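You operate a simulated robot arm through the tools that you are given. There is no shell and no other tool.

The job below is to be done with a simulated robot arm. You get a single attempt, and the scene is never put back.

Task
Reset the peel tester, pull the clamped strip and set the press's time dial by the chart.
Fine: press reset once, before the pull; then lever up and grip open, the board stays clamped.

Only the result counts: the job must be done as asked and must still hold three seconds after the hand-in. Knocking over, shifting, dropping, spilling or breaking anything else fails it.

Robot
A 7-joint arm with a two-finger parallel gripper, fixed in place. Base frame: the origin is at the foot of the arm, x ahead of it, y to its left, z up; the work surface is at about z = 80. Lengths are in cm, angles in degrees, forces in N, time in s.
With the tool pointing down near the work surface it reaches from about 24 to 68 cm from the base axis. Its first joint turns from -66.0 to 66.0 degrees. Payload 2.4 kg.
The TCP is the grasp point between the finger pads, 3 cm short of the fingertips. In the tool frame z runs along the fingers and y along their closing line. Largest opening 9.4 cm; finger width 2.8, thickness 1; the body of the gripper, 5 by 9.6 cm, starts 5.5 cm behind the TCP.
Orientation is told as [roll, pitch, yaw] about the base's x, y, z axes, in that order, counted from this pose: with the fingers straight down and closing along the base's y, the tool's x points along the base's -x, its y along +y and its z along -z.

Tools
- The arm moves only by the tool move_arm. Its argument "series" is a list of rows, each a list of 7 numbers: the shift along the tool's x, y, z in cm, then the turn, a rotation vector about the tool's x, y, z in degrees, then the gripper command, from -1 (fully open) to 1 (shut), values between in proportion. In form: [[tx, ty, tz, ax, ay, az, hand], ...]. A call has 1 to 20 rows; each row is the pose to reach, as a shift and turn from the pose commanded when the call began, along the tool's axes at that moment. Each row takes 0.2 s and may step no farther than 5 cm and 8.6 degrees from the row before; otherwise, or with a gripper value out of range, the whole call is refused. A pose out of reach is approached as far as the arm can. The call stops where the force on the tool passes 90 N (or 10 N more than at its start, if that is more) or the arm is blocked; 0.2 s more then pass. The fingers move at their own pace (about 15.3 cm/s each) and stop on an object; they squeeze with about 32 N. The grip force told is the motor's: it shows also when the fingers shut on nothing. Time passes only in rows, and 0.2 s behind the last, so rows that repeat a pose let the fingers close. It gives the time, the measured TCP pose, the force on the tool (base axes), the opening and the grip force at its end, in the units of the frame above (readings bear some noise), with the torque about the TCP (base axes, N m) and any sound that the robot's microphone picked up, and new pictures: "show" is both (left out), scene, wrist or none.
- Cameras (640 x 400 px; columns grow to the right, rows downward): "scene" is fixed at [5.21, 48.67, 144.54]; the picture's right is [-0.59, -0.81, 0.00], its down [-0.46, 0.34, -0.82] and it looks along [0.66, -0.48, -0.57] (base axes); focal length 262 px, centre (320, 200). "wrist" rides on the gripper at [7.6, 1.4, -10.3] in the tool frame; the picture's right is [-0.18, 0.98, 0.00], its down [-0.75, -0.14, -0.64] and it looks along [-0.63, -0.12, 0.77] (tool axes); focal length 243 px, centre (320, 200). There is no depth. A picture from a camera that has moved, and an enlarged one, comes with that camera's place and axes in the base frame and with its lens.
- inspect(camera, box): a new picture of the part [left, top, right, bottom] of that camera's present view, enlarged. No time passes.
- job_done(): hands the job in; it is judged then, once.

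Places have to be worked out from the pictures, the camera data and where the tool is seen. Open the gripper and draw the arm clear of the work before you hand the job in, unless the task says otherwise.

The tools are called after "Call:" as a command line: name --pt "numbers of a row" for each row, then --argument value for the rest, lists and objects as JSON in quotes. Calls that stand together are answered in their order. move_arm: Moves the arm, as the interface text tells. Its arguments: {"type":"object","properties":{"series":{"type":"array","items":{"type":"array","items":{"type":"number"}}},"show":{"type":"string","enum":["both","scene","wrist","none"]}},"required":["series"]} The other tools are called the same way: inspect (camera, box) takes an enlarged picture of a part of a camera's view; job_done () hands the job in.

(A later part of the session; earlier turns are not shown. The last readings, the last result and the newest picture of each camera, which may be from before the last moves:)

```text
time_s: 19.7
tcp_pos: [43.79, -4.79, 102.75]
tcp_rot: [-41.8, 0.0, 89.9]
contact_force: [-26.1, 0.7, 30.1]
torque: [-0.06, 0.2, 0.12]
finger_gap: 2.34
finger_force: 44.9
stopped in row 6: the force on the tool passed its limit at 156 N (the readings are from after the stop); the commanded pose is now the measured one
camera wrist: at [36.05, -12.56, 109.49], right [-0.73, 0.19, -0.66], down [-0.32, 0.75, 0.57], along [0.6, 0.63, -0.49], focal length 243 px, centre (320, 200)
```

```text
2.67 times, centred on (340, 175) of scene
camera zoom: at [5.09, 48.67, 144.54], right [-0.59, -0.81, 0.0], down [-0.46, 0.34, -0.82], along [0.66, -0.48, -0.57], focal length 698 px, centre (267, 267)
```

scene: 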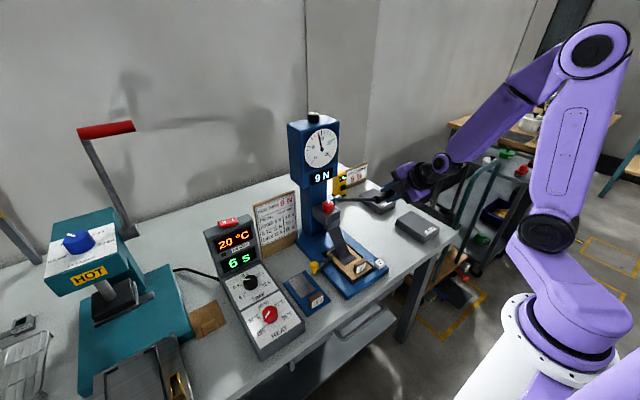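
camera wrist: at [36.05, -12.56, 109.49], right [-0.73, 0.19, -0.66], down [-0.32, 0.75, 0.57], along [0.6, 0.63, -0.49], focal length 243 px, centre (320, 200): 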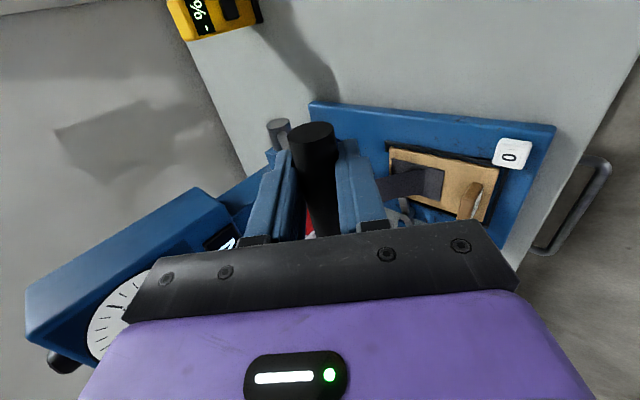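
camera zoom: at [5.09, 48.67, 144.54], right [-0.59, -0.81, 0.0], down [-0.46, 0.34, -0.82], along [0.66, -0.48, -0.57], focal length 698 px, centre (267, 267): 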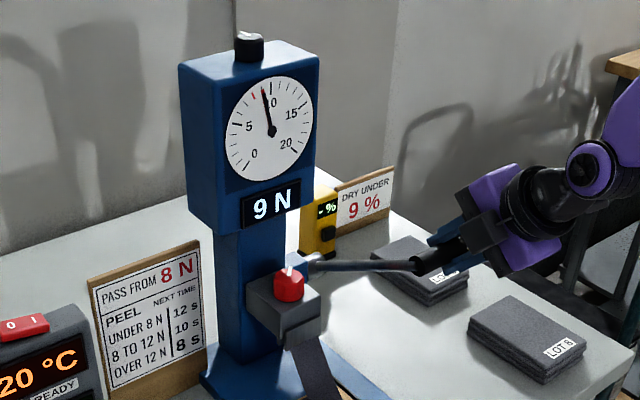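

The lever stopped hard after about 70° of travel, so this is likely its end stop; the gauge reads 9 N. I look closely at the gauge, the strip and the lever.

Call:
inspect --camera "scene" --box '[295, 115, 355, 195]'

Call:
inspect --camera "scene" --box '[300, 190, 400, 280]'

Call:
inspect --camera "wrist" --box '[230, 90, 550, 250]'

```text
5.00 times, centred on (325, 155) of scene
camera zoom: at [5.09, 48.67, 144.54], right [-0.59, -0.81, 0.0], down [-0.46, 0.34, -0.82], along [0.66, -0.48, -0.57], focal length 1309 px, centre (295, 425)
```

zoom: 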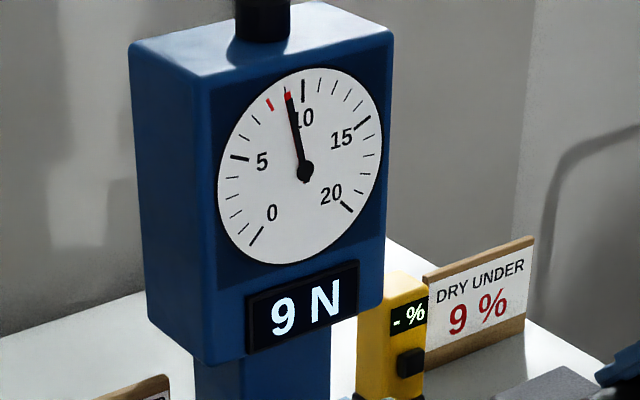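

```text
4.44 times, centred on (350, 235) of scene
camera zoom: at [5.09, 48.67, 144.54], right [-0.59, -0.81, 0.0], down [-0.46, 0.34, -0.82], along [0.66, -0.48, -0.57], focal length 1164 px, centre (187, 44)
```

zoom: 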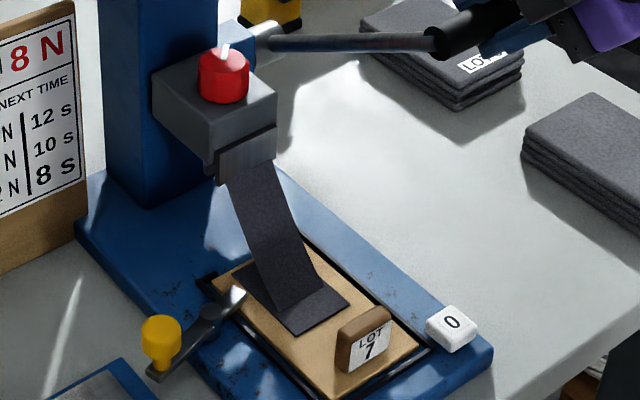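

```text
2.00 times, centred on (390, 170) of wrist
camera zoom: at [36.05, -12.56, 109.49], right [-0.73, 0.19, -0.66], down [-0.32, 0.75, 0.57], along [0.6, 0.63, -0.49], focal length 485 px, centre (180, 260)
```

zoom: 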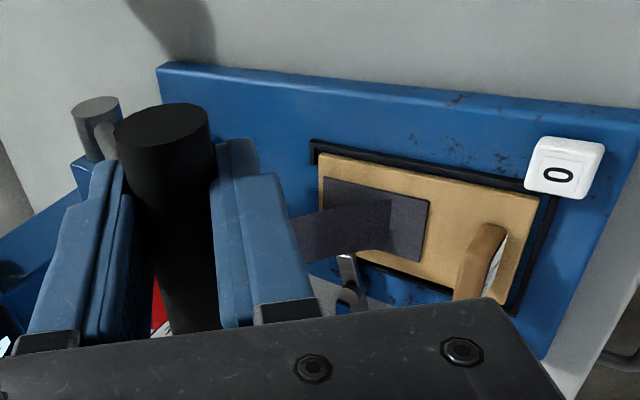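

The strip is partly peeled with the live needle at 9 N. I nudge slightly further (with some radial relief) to verify that this really is the lever's end stop.

Call:
move_arm --pt "0 0.2 -0.3 0 0 0 1" --pt "0 0.4 -0.3 0 0 0 1" --pt "0 0.6 -0.2 0 0 0 1" --pt "0 0.9 -0.13 0 0 0 1"

Call:
inspect --camera "scene" --box '[295, 115, 355, 195]'

Call:
inspect --camera "scene" --box '[300, 190, 400, 280]'

```text
time_s: 20.7
tcp_pos: [43.92, -4.83, 102.7]
tcp_rot: [-43.2, 0.0, 89.7]
contact_force: [20.7, -6.9, 33.6]
torque: [-0.02, -0.2, 0.49]
finger_gap: 2.34
finger_force: 44.8
camera wrist: at [35.84, -12.53, 109.24], right [-0.72, 0.19, -0.67], down [-0.33, 0.76, 0.57], along [0.61, 0.63, -0.48], focal length 243 px, centre (320, 200)
```

scene: 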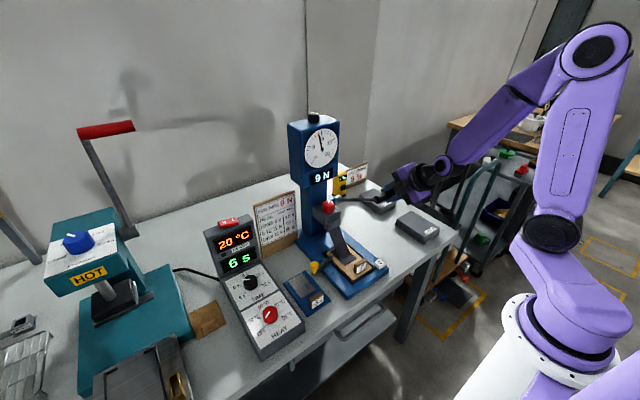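
wrist: 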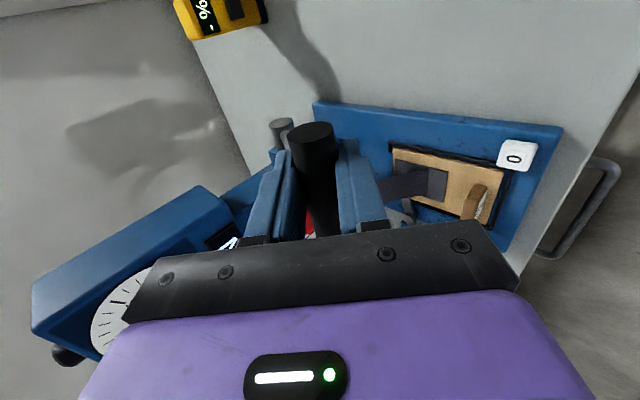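

```text
5.00 times, centred on (325, 155) of scene
camera zoom: at [5.22, 48.65, 144.54], right [-0.59, -0.81, 0.0], down [-0.46, 0.34, -0.82], along [0.66, -0.48, -0.57], focal length 1309 px, centre (295, 425)
```

zoom: 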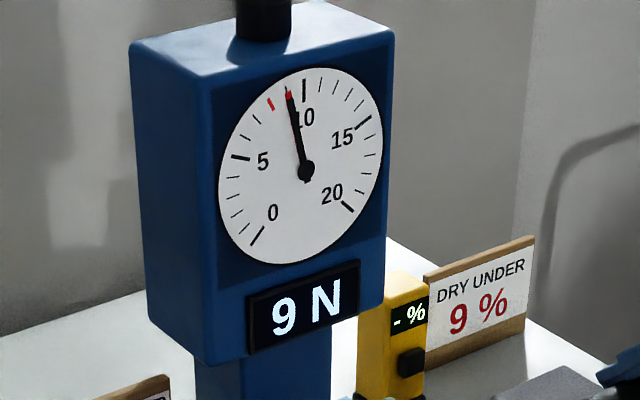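

```text
4.44 times, centred on (350, 235) of scene
camera zoom: at [5.22, 48.65, 144.54], right [-0.59, -0.81, 0.0], down [-0.46, 0.34, -0.82], along [0.66, -0.48, -0.57], focal length 1164 px, centre (187, 44)
```

zoom: 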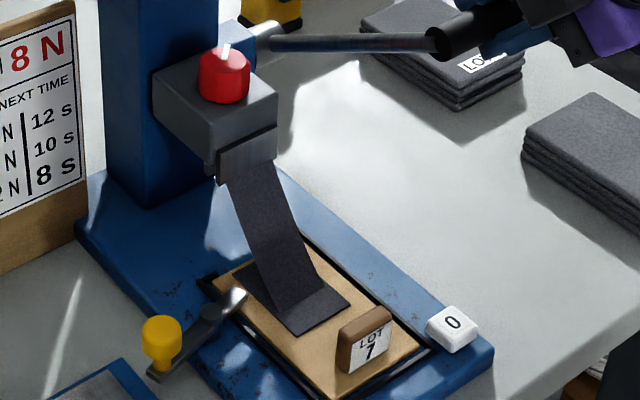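

The handle didn't move despite 40 N along the arc, so the pull is at its stop and the peel reading is 9 N, which the chart gives as 10 s. Now I return the lever up along the same arc (fit: hub (61.2, 92.6), r = 20.13), first half.

Call:
move_arm --pt "0 -1.5 -0.03 -0.6 0 0 1" --pt "0 -2.85 -0.37 -1.2 0 0 1" --pt "0 -4.24 -0.62 -1.8 0 0 1" --pt "0 -5.64 -0.77 -2.4 0 0 1" --pt "0 -7.04 -0.83 -3 0 0 1" --pt "0 -8.45 -0.78 -3.6 0 0 1" --pt "0 -9.84 -0.64 -4.2 0 0 1" --pt "0 -11.23 -0.39 -4.8 0 0 1" --pt "0 -12.6 -0.06 -5.4 0 0 1"

```text
time_s: 22.7
tcp_pos: [52.65, -4.89, 110.82]
tcp_rot: [-36.5, 0.1, 89.8]
contact_force: [-19.5, -0.5, 26.7]
torque: [0.0, 0.77, 0.29]
finger_gap: 2.34
finger_force: 44.9
camera wrist: at [45.43, -12.56, 118.18], right [-0.79, 0.19, -0.58], down [-0.27, 0.75, 0.6], along [0.55, 0.63, -0.55], focal length 243 px, centre (320, 200)
```

scene: 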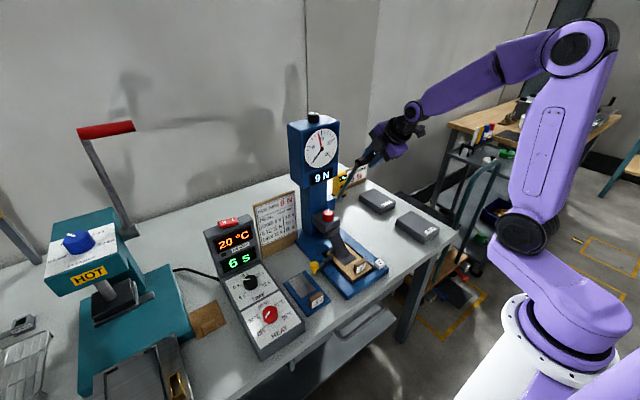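
wrist: 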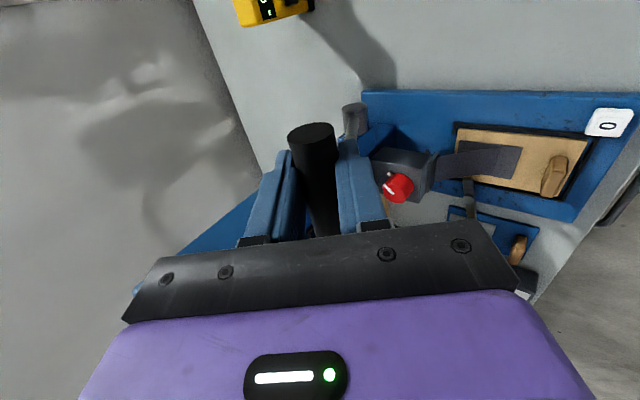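

The live needle fell to 0 while 9 N is held. I bring the lever the rest of the way up to its starting place.

Call:
move_arm --pt "0 -1.37 0.3 -0.6 0 0 1" --pt "0 -2.72 0.69 -1.2 0 0 1" --pt "0 -4.03 1.18 -1.8 0 0 1" --pt "0 -5.32 1.77 -2.4 0 0 1" --pt "0 -6.55 2.43 -3 0 0 1" --pt "0 -7.74 3.18 -3.6 0 0 1" --pt "0 -8.87 4.01 -4.2 0 0 1" --pt "0 -9.94 4.92 -4.8 0 0 1" --pt "0 -10.94 5.91 -5.4 0 0 1" --pt "0 -11.23 6.21 -6 0 0 1"

Call:
inspect --camera "scene" --box '[280, 100, 400, 250]'

```text
time_s: 24.9
tcp_pos: [64.93, -4.77, 112.46]
tcp_rot: [-30.1, 0.1, 90.0]
contact_force: [-40.6, 4.2, 35.6]
torque: [-0.35, 0.44, 0.08]
finger_gap: 2.33
finger_force: 44.7
camera wrist: at [58.7, -12.57, 120.68], right [-0.85, 0.19, -0.49], down [-0.2, 0.75, 0.63], along [0.49, 0.63, -0.6], focal length 243 px, centre (320, 200)
```

scene: 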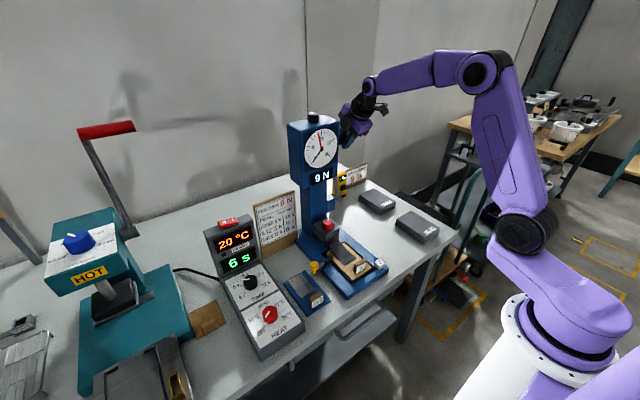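
wrist: 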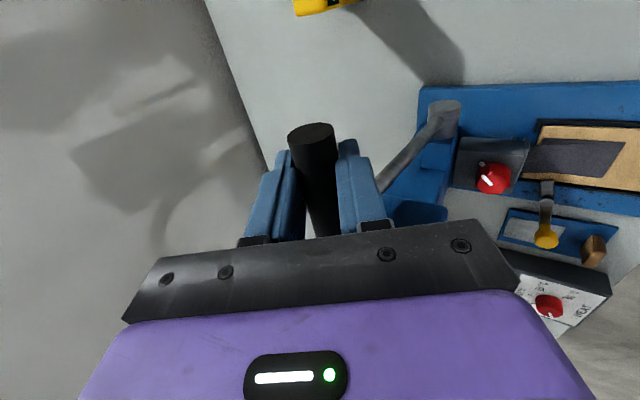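

```text
2.67 times, centred on (340, 175) of scene
camera zoom: at [5.0, 48.69, 144.54], right [-0.59, -0.81, 0.0], down [-0.46, 0.34, -0.82], along [0.66, -0.48, -0.57], focal length 698 px, centre (267, 267)
```

zoom: 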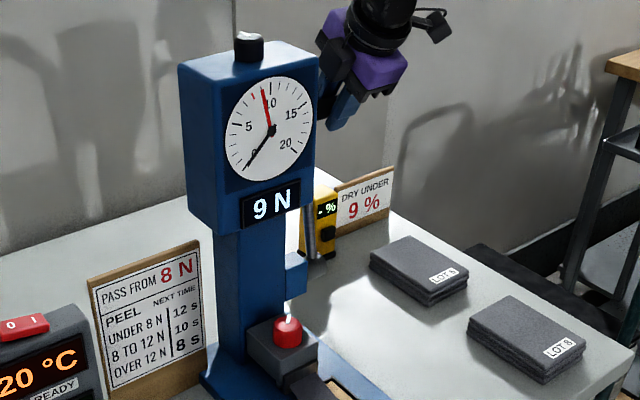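

The lever is back against its upper stop at the starting position, with 9 N held. I ease off the pressure and open the fingers.

Call:
move_arm --pt "0 0.1 -0.18 0 0 0 1" --pt "0 0.1 -0.18 0 0 0 0.3" --pt "0 0.1 -0.18 0 0 0 -0.4" --pt "0 0.1 -0.18 0 0 0 -0.4"

```text
time_s: 25.9
tcp_pos: [65.2, -4.82, 112.27]
tcp_rot: [-30.2, 0.0, 89.9]
contact_force: [0.6, -0.2, 0.3]
torque: [0.01, 0.04, -0.02]
finger_gap: 6.56
finger_force: 0.0
camera wrist: at [58.83, -12.63, 120.44], right [-0.85, 0.19, -0.49], down [-0.2, 0.75, 0.63], along [0.49, 0.63, -0.6], focal length 243 px, centre (320, 200)
```

scene: 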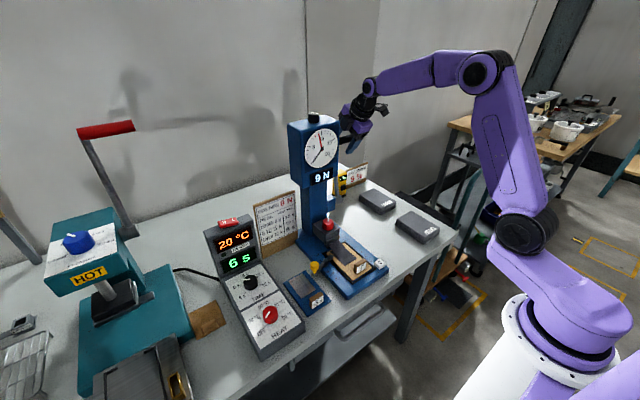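
wrist: 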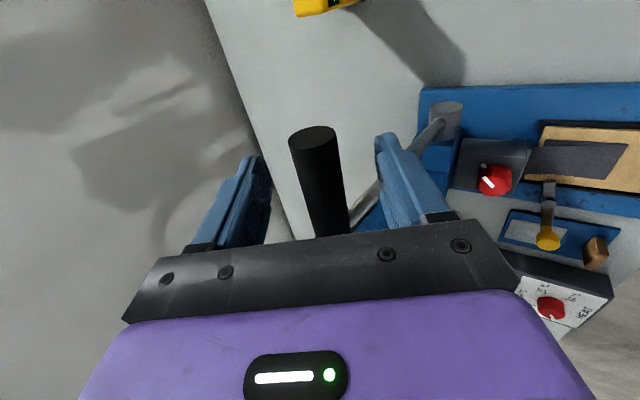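

The handle stays put and the fingers are free of it. I zoom on the grip knob from this angle to understand its markings.

Call:
inspect --camera "wrist" --box '[440, 130, 560, 210]'

Call:
inspect --camera "scene" --box '[305, 205, 365, 255]'

```text
5.00 times, centred on (500, 170) of wrist
camera zoom: at [58.83, -12.63, 120.44], right [-0.85, 0.19, -0.49], down [-0.2, 0.75, 0.63], along [0.49, 0.63, -0.6], focal length 1213 px, centre (-580, 350)
```

zoom: 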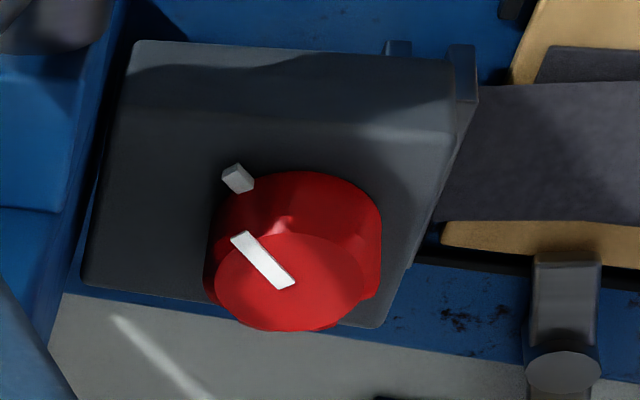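

```text
8.00 times, centred on (335, 230) of scene
camera zoom: at [5.21, 48.67, 144.54], right [-0.59, -0.81, 0.0], down [-0.46, 0.34, -0.82], along [0.66, -0.48, -0.57], focal length 2095 px, centre (200, -40)
```

zoom: 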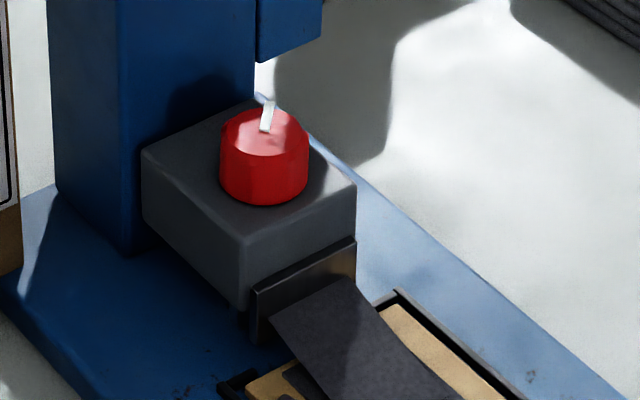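

The knob top triangulates to (55.67, 8.78, 91.2), about 3.6 cm across, its pointer toward the back right (about -42° from +x). I back off the lever along the finger axis, then straighten the tool well clear of the tester.

Call:
move_arm --pt "0 0 -3.5 0 0 0 -0.4" --pt "0 0 -7 0 0 0 -0.4" --pt "0 0 -10.5 0 0 0 -0.4" --pt "0 2.5 -12.2 -7.5 0 0 -0.4" --pt "0 5 -14 -15 0 0 -0.4" --pt "0 7.5 -15.7 -22.5 0 0 -0.4" --pt "0 9.9 -17.4 -30 0 0 -0.4" --pt "0 9.9 -17.4 -30 0 0 -0.4"

Call:
inspect --camera "scene" --box '[280, 100, 400, 250]'

```text
time_s: 27.7
tcp_pos: [47.72, -4.79, 122.38]
tcp_rot: [-0.2, 0.1, 89.9]
contact_force: [-0.6, 0.3, 0.1]
torque: [0.0, -0.03, 0.01]
finger_gap: 6.58
finger_force: 0.0
camera wrist: at [46.36, -12.6, 132.63], right [-0.98, 0.19, 0.0], down [0.14, 0.75, 0.64], along [0.12, 0.63, -0.77], focal length 243 px, centre (320, 200)
```

scene: 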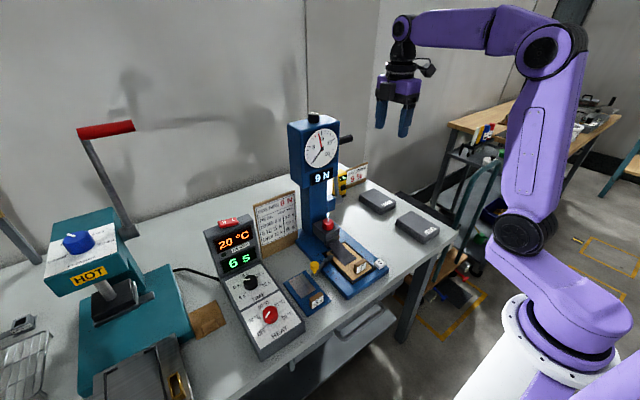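
wrist: 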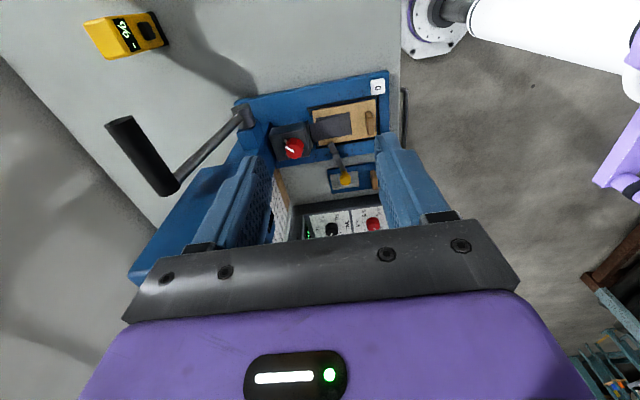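

```text
2.67 times, centred on (340, 175) of scene
camera zoom: at [5.21, 48.67, 144.54], right [-0.59, -0.81, 0.0], down [-0.46, 0.34, -0.82], along [0.66, -0.48, -0.57], focal length 698 px, centre (267, 267)
```

zoom: 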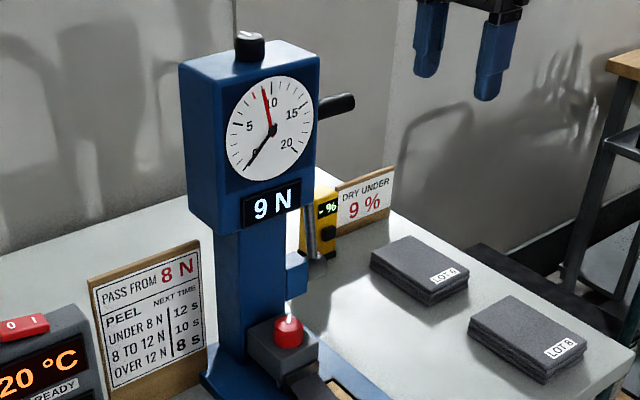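

The lever stands up and 9 N is held. Now I turn the tool to yaw -45° (closing line square to the knob pointer) at a clear spot in front of the tester.

Call:
move_arm --pt "-0.4 0.1 0.5 0 0 8 -0.4" --pt "-0.9 0.2 1 0 0 16 -0.4" --pt "-1.4 0.3 1.6 0 0 24 -0.4" --pt "-1.8 0.4 2.2 0 0 32 -0.4" --pt "-2.3 0.5 2.8 0 0 40 -0.4" --pt "-2.8 0.6 3.4 0 0 48 -0.4" --pt "-3.2 0.7 4 0 0 56 -0.4" --pt "-3.7 0.8 4.6 0 0 64 -0.4" --pt "-4.2 0.9 5.2 0 0 72 -0.4" --pt "-4.6 1.0 5.8 0 0 80 -0.4" --pt "-5.1 1.1 6.4 0 0 88 -0.4" --pt "-5.6 1.2 7 0 0 96 -0.4" --pt "-6 1.3 7.6 0 0 104 -0.4" --pt "-6.5 1.4 8.2 0 0 112 -0.4" --pt "-7 1.5 8.8 0 0 120 -0.4" --pt "-7.4 1.6 9.4 0 0 128 -0.4" --pt "-7.8 1.7 10 0 0 135 -0.4" --pt "-7.8 1.7 10 0 0 135 -0.4"

```text
time_s: 31.5
tcp_pos: [46.26, 2.84, 112.3]
tcp_rot: [0.1, -0.2, -45.2]
contact_force: [-0.3, 0.1, 0.2]
torque: [-0.03, -0.03, 0.03]
finger_gap: 6.59
finger_force: 0.0
camera wrist: at [41.9, 9.24, 122.58], right [0.83, 0.56, 0.0], down [0.43, -0.63, 0.64], along [0.36, -0.53, -0.76], focal length 243 px, centre (320, 200)
```

scene: 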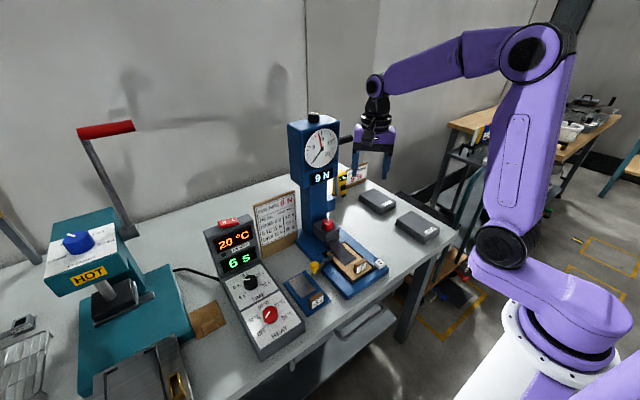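
wrist: 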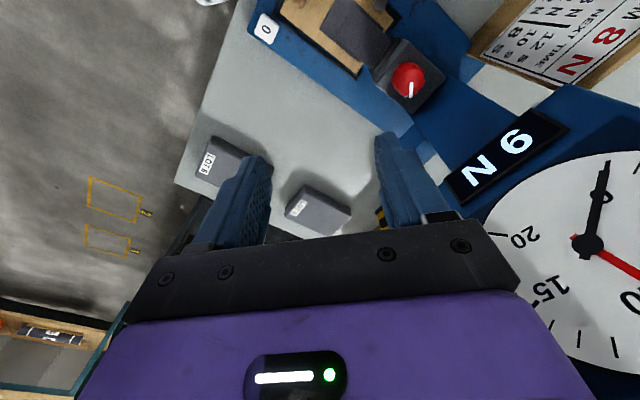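

I check the knob's position and pointer from this nearer view.

Call:
inspect --camera "wrist" --box '[350, 30, 470, 130]'

```text
4.00 times, centred on (410, 80) of wrist
camera zoom: at [41.9, 9.24, 122.58], right [0.83, 0.56, 0.0], down [0.43, -0.63, 0.64], along [0.36, -0.53, -0.76], focal length 970 px, centre (-40, 680)
```

zoom: 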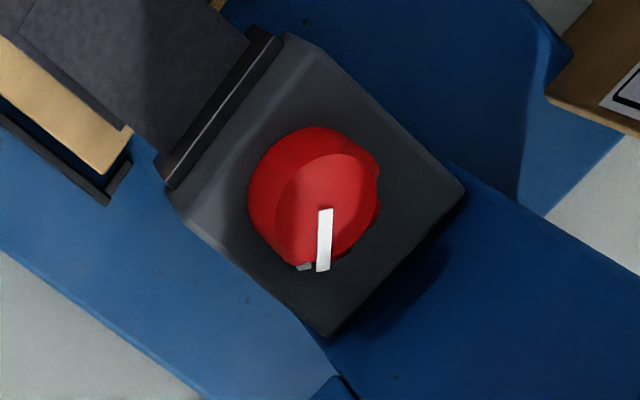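

The knob centre is confirmed at about (55.55, 8.85, 91.2) with the pointer at -47°, and the box top near z = 88.6. I lean the tool back 20° and go to a pre-grasp 7 cm off the knob.

Call:
move_arm --pt "0.1 1.8 2.2 0 -3.5 0 -0.3" --pt "0.25 3.6 4.4 0 -7 0 -0.2" --pt "0.4 5.4 6.6 0 -10.5 0 -0.1" --pt "0.5 7.2 8.8 0 -14 0 -0.1" --pt "0.6 9 11 0 -17 0 -0.1" --pt "0.76 10.82 13.2 0 -20 0 -0.1" --pt "0.76 10.82 13.2 0 -20 0 -0.1"

Call:
inspect --camera "scene" --box '[290, 170, 390, 260]'

```text
time_s: 33.1
tcp_pos: [53.44, 11.12, 99.15]
tcp_rot: [0.2, -20.2, -45.2]
contact_force: [0.7, -0.4, -0.4]
torque: [-0.01, -0.03, 0.0]
finger_gap: 5.16
finger_force: 0.0
camera wrist: at [46.92, 19.6, 106.14], right [0.82, 0.57, 0.07], down [0.24, -0.45, 0.86], along [0.52, -0.69, -0.5], focal length 243 px, centre (320, 200)
```

scene: 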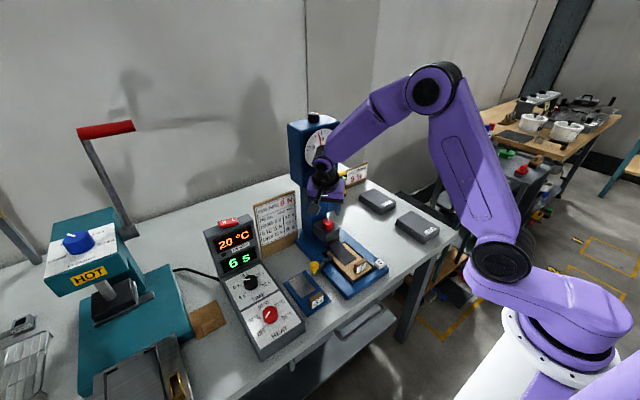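
wrist: 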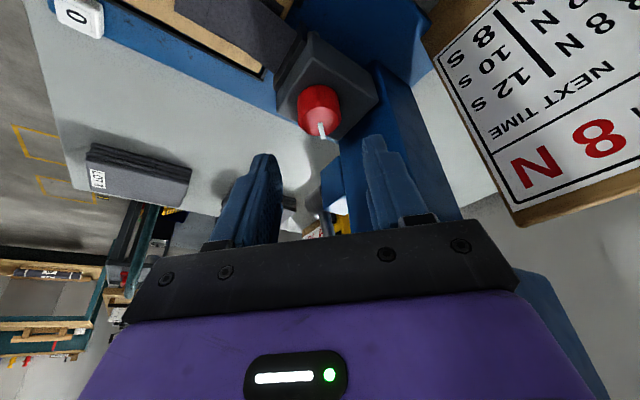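

```text
4.44 times, centred on (340, 215) of scene
camera zoom: at [5.21, 48.67, 144.54], right [-0.59, -0.81, 0.0], down [-0.46, 0.34, -0.82], along [0.66, -0.48, -0.57], focal length 1164 px, centre (231, 133)
```

zoom: 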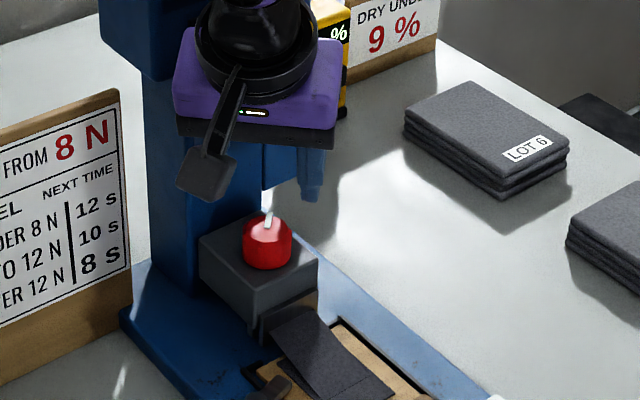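

I zoom on the knob between the fingers to verify alignment before closing in.

Call:
inspect --camera "wrist" --box '[260, 60, 400, 160]'

```text
4.00 times, centred on (330, 110) of wrist
camera zoom: at [46.92, 19.6, 106.14], right [0.82, 0.57, 0.07], down [0.24, -0.45, 0.86], along [0.52, -0.69, -0.5], focal length 970 px, centre (280, 560)
```

zoom: 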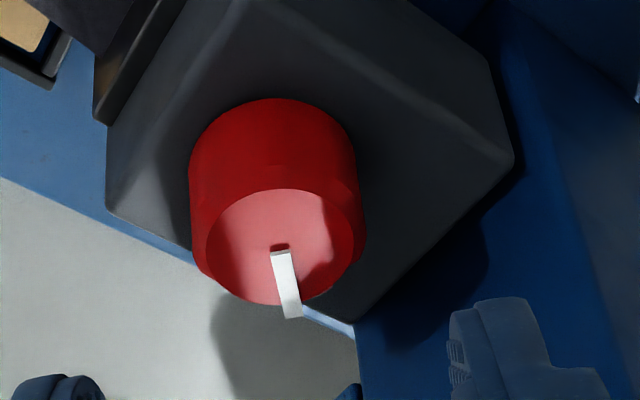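

The knob is centred between the fingers. I advance 7 cm along the finger axis with the fingers open 5.6 cm, slowing at the end.

Call:
move_arm --pt "0.18 -0.08 2 0 0 0 -0.2" --pt "0.18 -0.08 4 0 0 0 -0.2" --pt "0.18 -0.08 5.3 0 0 0 -0.2" --pt "0.18 -0.08 6 0 0 0 -0.2" --pt "0.18 -0.08 6.5 0 0 0 -0.2" --pt "0.18 -0.08 6.9 0 0 0 -0.2"

Call:
inspect --camera "scene" --box '[290, 170, 390, 260]'

Call:
inspect --camera "wrist" --box '[220, 80, 440, 240]'

```text
time_s: 34.5
tcp_pos: [54.92, 9.56, 92.75]
tcp_rot: [0.2, -20.2, -45.2]
contact_force: [0.7, 0.2, -0.2]
torque: [-0.01, 0.03, 0.0]
finger_gap: 5.64
finger_force: 0.0
camera wrist: at [48.45, 17.98, 99.65], right [0.82, 0.57, 0.07], down [0.24, -0.45, 0.86], along [0.52, -0.69, -0.5], focal length 243 px, centre (320, 200)
```

scene: 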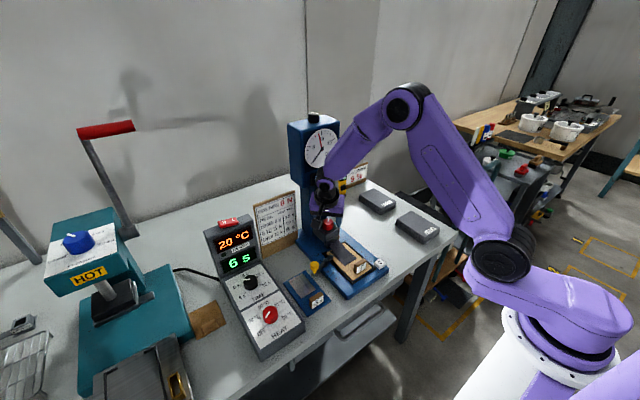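
wrist: 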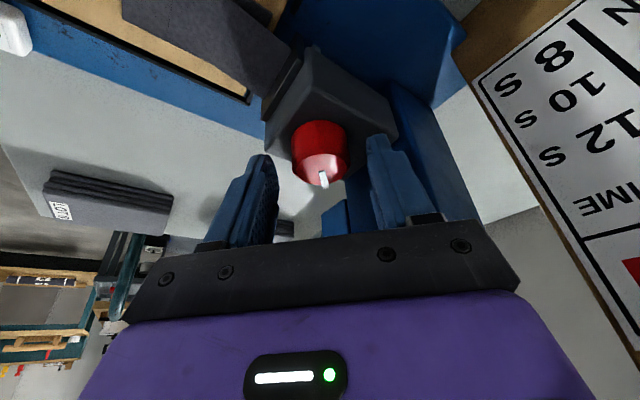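

```text
4.44 times, centred on (340, 215) of scene
camera zoom: at [5.21, 48.67, 144.54], right [-0.59, -0.81, 0.0], down [-0.46, 0.34, -0.82], along [0.66, -0.48, -0.57], focal length 1164 px, centre (231, 133)
```

zoom: 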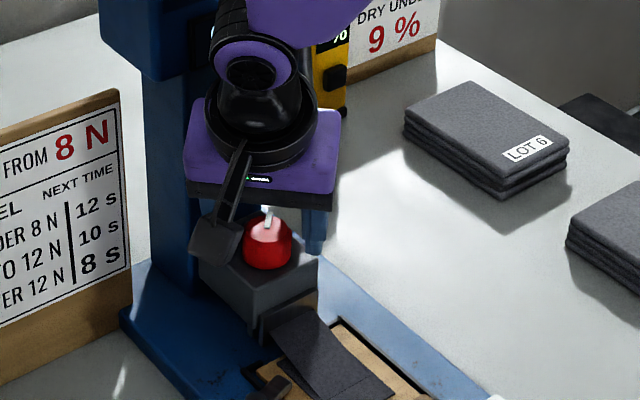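

```text
2.50 times, centred on (330, 160) of wrist
camera zoom: at [48.45, 17.98, 99.65], right [0.82, 0.57, 0.07], down [0.24, -0.45, 0.86], along [0.52, -0.69, -0.5], focal length 606 px, centre (295, 300)
```

zoom: 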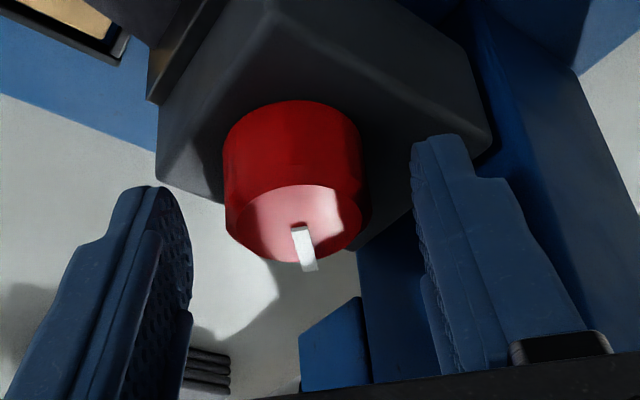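

The fingertips flank the knob at z ≈ 89.9. I go 0.4 cm deeper and close on the knob.

Call:
move_arm --pt "0 0 0.2 0 0 0 -0.2" --pt "0 0 0.4 0 0 0 -0.2" --pt "0 0 0.4 0 0 0 0.1" --pt "0 0 0.4 0 0 0 1" --pt "0 0 0.4 0 0 0 1"

Call:
inspect --camera "wrist" --box '[220, 80, 440, 240]'

```text
time_s: 35.7
tcp_pos: [55.06, 9.55, 92.33]
tcp_rot: [0.3, -20.2, -45.1]
contact_force: [6.9, 2.3, -5.2]
torque: [0.05, -0.2, 0.04]
finger_gap: 3.51
finger_force: 44.9
camera wrist: at [48.57, 17.92, 99.27], right [0.82, 0.57, 0.07], down [0.24, -0.45, 0.86], along [0.52, -0.69, -0.5], focal length 243 px, centre (320, 200)
```

scene: 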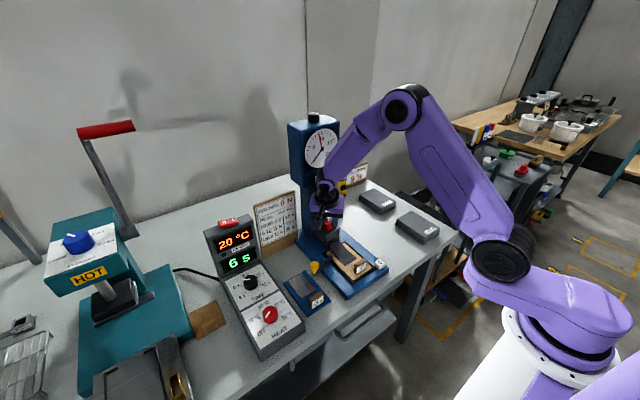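
wrist: 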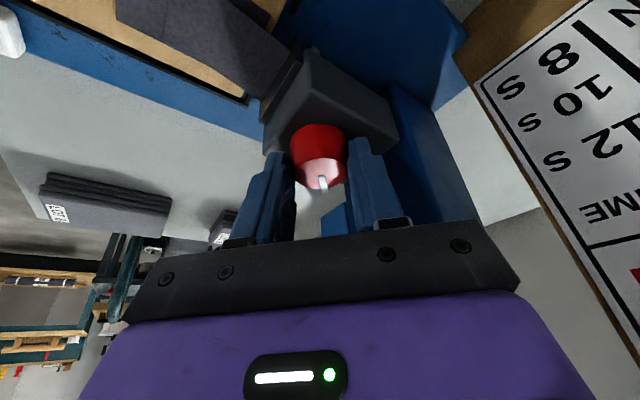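

```text
2.50 times, centred on (330, 160) of wrist
camera zoom: at [48.57, 17.92, 99.27], right [0.82, 0.57, 0.07], down [0.24, -0.45, 0.86], along [0.52, -0.69, -0.5], focal length 606 px, centre (295, 300)
```

zoom: 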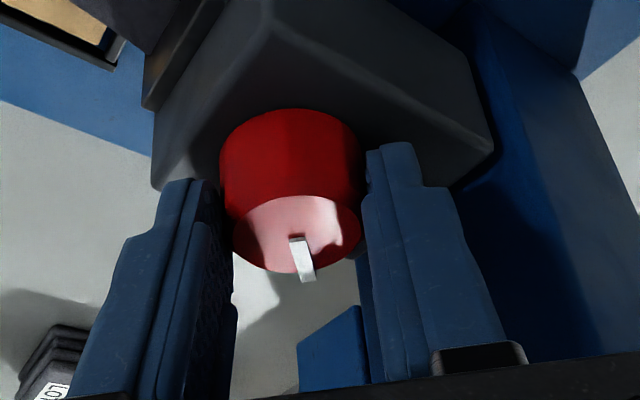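

The knob is held (3.51 cm). I try turning it counter-clockwise (loosening) by 16° about its vertical axis and watch the torque and pointer.

Call:
move_arm --pt "0 -0.05 0 -1.37 0 -3.76 1" --pt "-0.01 -0.11 0 -2.74 0 -7.52 1" --pt "-0.02 -0.16 0.01 -4.1 0 -11.28 1" --pt "-0.03 -0.21 0.01 -5.47 0 -15.04 1"

Call:
inspect --camera "wrist" --box '[220, 80, 440, 240]'

Call:
inspect --camera "scene" --box '[300, 190, 380, 260]'

```text
time_s: 36.7
tcp_pos: [54.94, 9.26, 92.24]
tcp_rot: [0.1, -20.2, -29.1]
contact_force: [6.1, 5.5, -1.0]
torque: [0.79, 0.44, 0.03]
finger_gap: 3.54
finger_force: 45.2
camera wrist: at [46.34, 15.63, 99.25], right [0.63, 0.78, 0.07], down [0.35, -0.36, 0.86], along [0.69, -0.52, -0.5], focal length 243 px, centre (320, 200)
```

scene: 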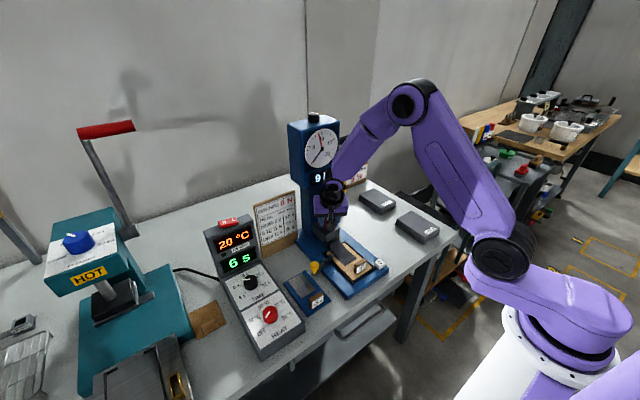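
wrist: 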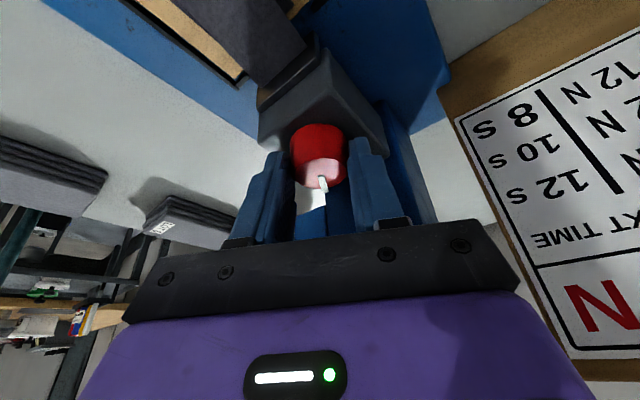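

```text
2.50 times, centred on (330, 160) of wrist
camera zoom: at [46.34, 15.63, 99.25], right [0.63, 0.78, 0.07], down [0.35, -0.36, 0.86], along [0.69, -0.52, -0.5], focal length 606 px, centre (295, 300)
```

zoom: 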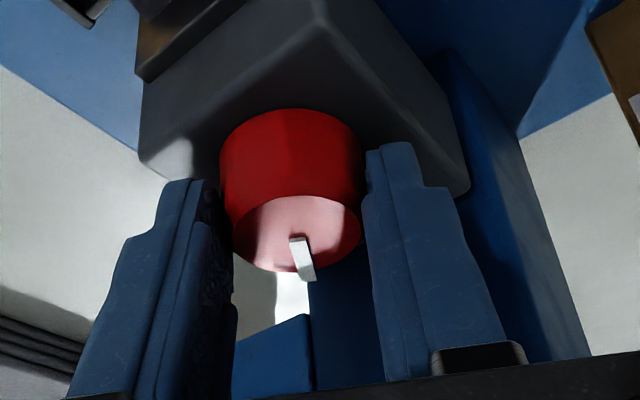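

```text
5.71 times, centred on (340, 225) of scene
camera zoom: at [5.23, 48.68, 144.53], right [-0.59, -0.81, 0.0], down [-0.46, 0.34, -0.82], along [0.66, -0.48, -0.57], focal length 1496 px, centre (206, 57)
```

zoom: 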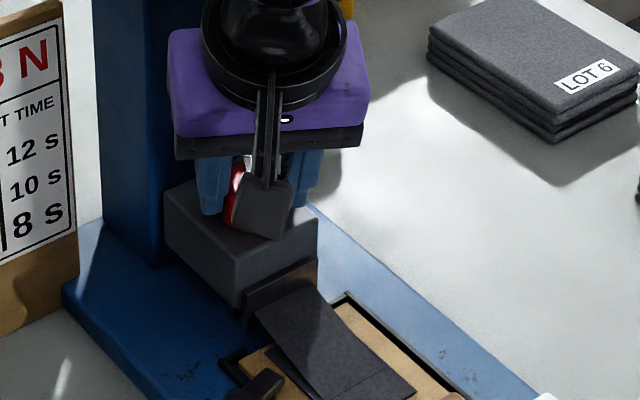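

The knob turns with the tool and little torque. I continue counter-clockwise another 40° and check the jaw.

Call:
move_arm --pt "-0.01 -0.11 0 -2.74 0 -7.52 1" --pt "-0.03 -0.21 0.01 -5.47 0 -15.04 1" --pt "-0.06 -0.31 0.02 -8.21 0 -22.56 1" --pt "-0.11 -0.4 0.04 -10.94 0 -30.08 1" --pt "-0.17 -0.49 0.06 -13.68 0 -37.6 1"

Call:
inspect --camera "wrist" --box '[220, 80, 440, 240]'

Call:
inspect --camera "scene" --box '[300, 190, 380, 260]'

```text
time_s: 37.9
tcp_pos: [54.98, 8.88, 92.37]
tcp_rot: [-0.1, -20.3, 10.8]
contact_force: [11.9, 9.1, -3.3]
torque: [0.67, 0.62, 0.07]
finger_gap: 3.55
finger_force: 45.1
camera wrist: at [44.16, 8.11, 99.25], right [-0.02, 1.0, 0.06], down [0.5, -0.05, 0.86], along [0.86, 0.05, -0.5], focal length 243 px, centre (320, 200)
```

scene: 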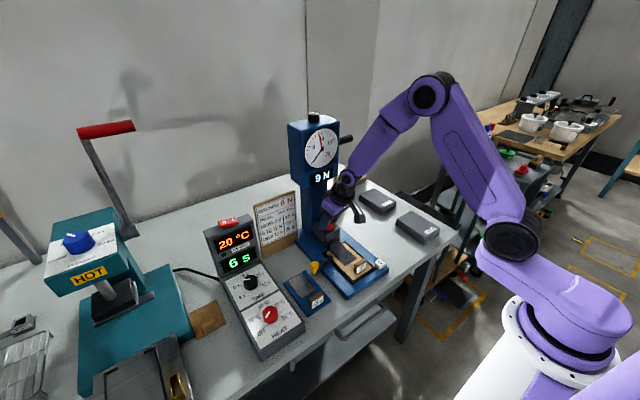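
wrist: 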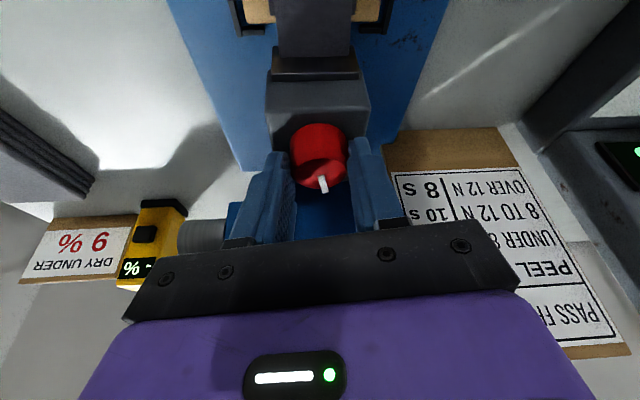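

```text
2.50 times, centred on (330, 160) of wrist
camera zoom: at [44.16, 8.11, 99.25], right [-0.02, 1.0, 0.06], down [0.5, -0.05, 0.86], along [0.86, 0.05, -0.5], focal length 606 px, centre (295, 300)
```

zoom: 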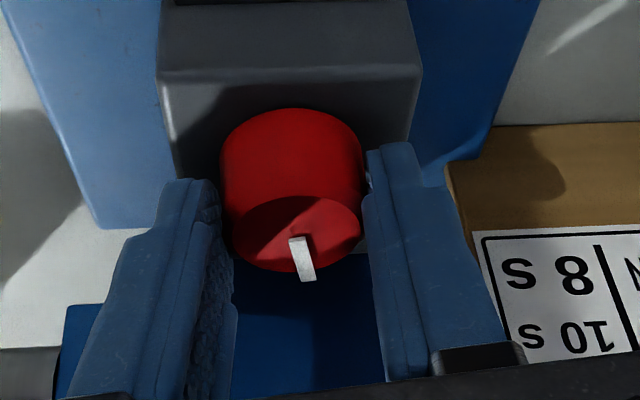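

```text
5.71 times, centred on (340, 225) of scene
camera zoom: at [5.25, 48.69, 144.53], right [-0.59, -0.81, 0.0], down [-0.47, 0.34, -0.82], along [0.66, -0.48, -0.57], focal length 1496 px, centre (206, 57)
```

zoom: 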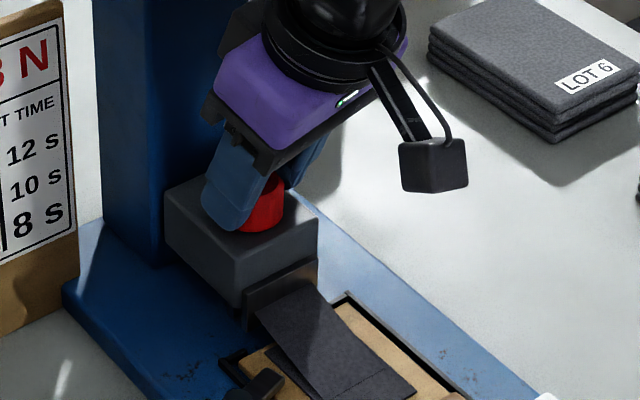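

The knob has turned 56° freely; nothing visible at the jaw yet. I continue another 32°.

Call:
move_arm --pt "-0.01 -0.11 0 -2.74 0 -7.52 1" --pt "-0.03 -0.21 0.01 -5.47 0 -15.04 1" --pt "-0.06 -0.31 0.02 -8.21 0 -22.56 1" --pt "-0.11 -0.4 0.04 -10.94 0 -30.08 1"

Call:
inspect --camera "wrist" --box '[220, 80, 440, 240]'

Call:
inspect --camera "scene" --box '[300, 190, 380, 260]'

```text
time_s: 38.9
tcp_pos: [55.08, 8.51, 92.33]
tcp_rot: [-0.1, -20.2, 43.0]
contact_force: [13.4, 10.5, -2.4]
torque: [0.66, 0.41, 0.04]
finger_gap: 3.53
finger_force: 45.1
camera wrist: at [46.31, 2.15, 99.27], right [-0.54, 0.84, 0.06], down [0.45, 0.23, 0.86], along [0.71, 0.5, -0.5], focal length 243 px, centre (320, 200)
```

scene: 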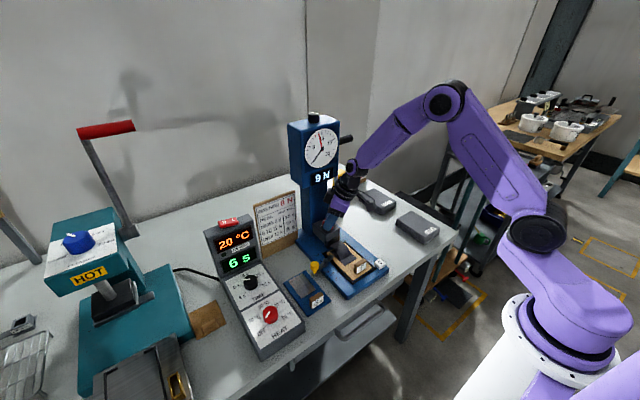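
wrist: 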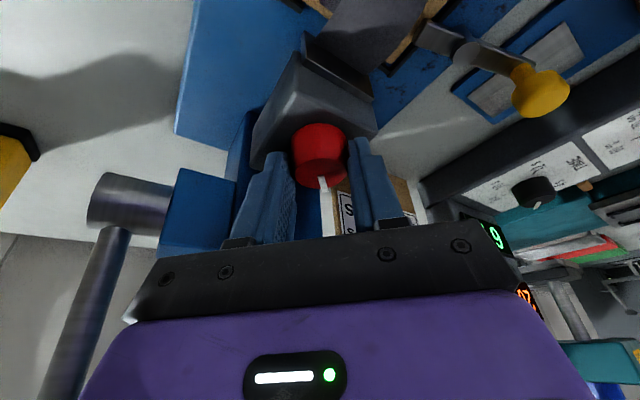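

```text
2.50 times, centred on (330, 160) of wrist
camera zoom: at [46.31, 2.15, 99.27], right [-0.54, 0.84, 0.06], down [0.45, 0.23, 0.86], along [0.71, 0.5, -0.5], focal length 606 px, centre (295, 300)
```

zoom: 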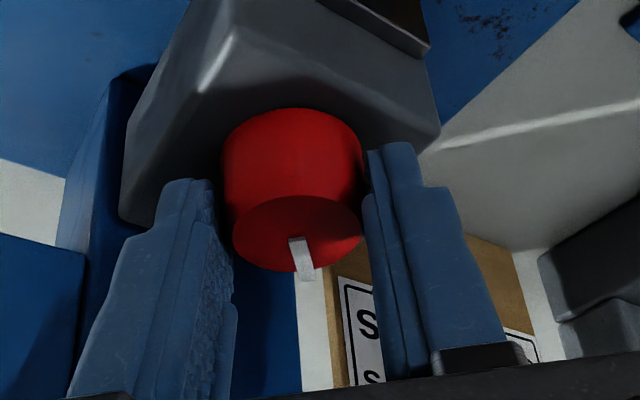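

```text
5.71 times, centred on (340, 225) of scene
camera zoom: at [5.25, 48.7, 144.52], right [-0.59, -0.81, 0.0], down [-0.47, 0.34, -0.82], along [0.66, -0.48, -0.57], focal length 1496 px, centre (206, 57)
```

zoom: 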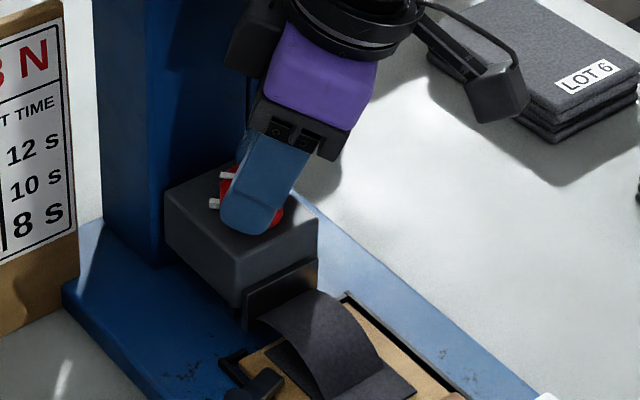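

The strip has now sprung loose from the jaw, so the grip opened. I turn a few degrees more to reach the knob's end position and read the torque.

Call:
move_arm --pt "0 -0.04 0 -1.03 0 -2.82 1" --pt "0 -0.07 0 -1.71 0 -4.7 1" --pt "0 -0.1 0 -2.39 0 -6.58 1"

Call:
inspect --camera "wrist" --box '[220, 80, 440, 240]'

Call:
inspect --camera "scene" --box '[300, 190, 380, 260]'

```text
time_s: 39.7
tcp_pos: [55.08, 8.39, 92.4]
tcp_rot: [0.0, -20.0, 50.0]
contact_force: [3.3, 11.8, 3.8]
torque: [0.39, -0.02, -0.86]
finger_gap: 3.53
finger_force: 45.0
camera wrist: at [47.13, 0.98, 99.3], right [-0.64, 0.76, 0.06], down [0.42, 0.28, 0.86], along [0.64, 0.58, -0.5], focal length 243 px, centre (320, 200)
```

scene: 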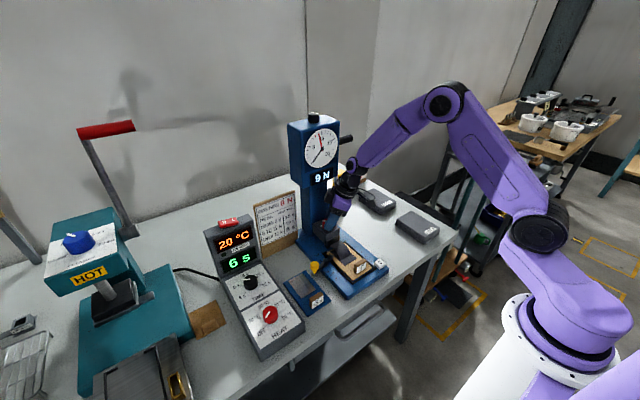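
wrist: 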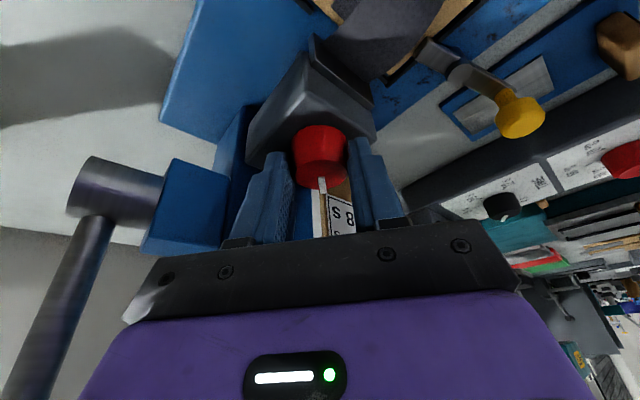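

```text
2.50 times, centred on (330, 160) of wrist
camera zoom: at [47.13, 0.98, 99.3], right [-0.64, 0.76, 0.06], down [0.42, 0.28, 0.86], along [0.64, 0.58, -0.5], focal length 606 px, centre (295, 300)
```

zoom: 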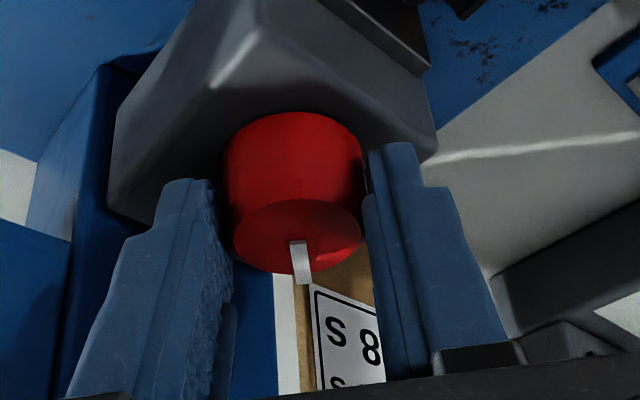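

```text
5.71 times, centred on (340, 225) of scene
camera zoom: at [5.21, 48.69, 144.53], right [-0.59, -0.81, 0.0], down [-0.46, 0.34, -0.82], along [0.66, -0.48, -0.57], focal length 1496 px, centre (206, 57)
```

zoom: 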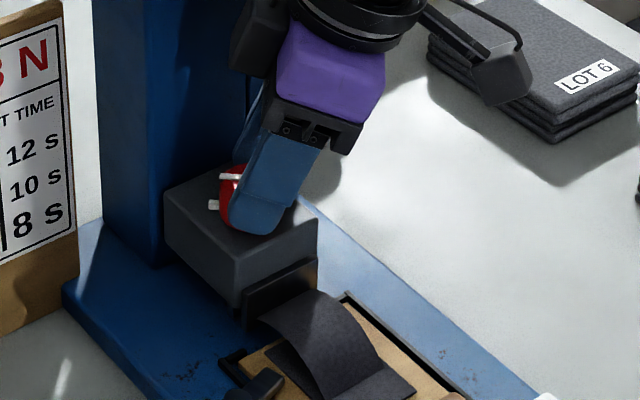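

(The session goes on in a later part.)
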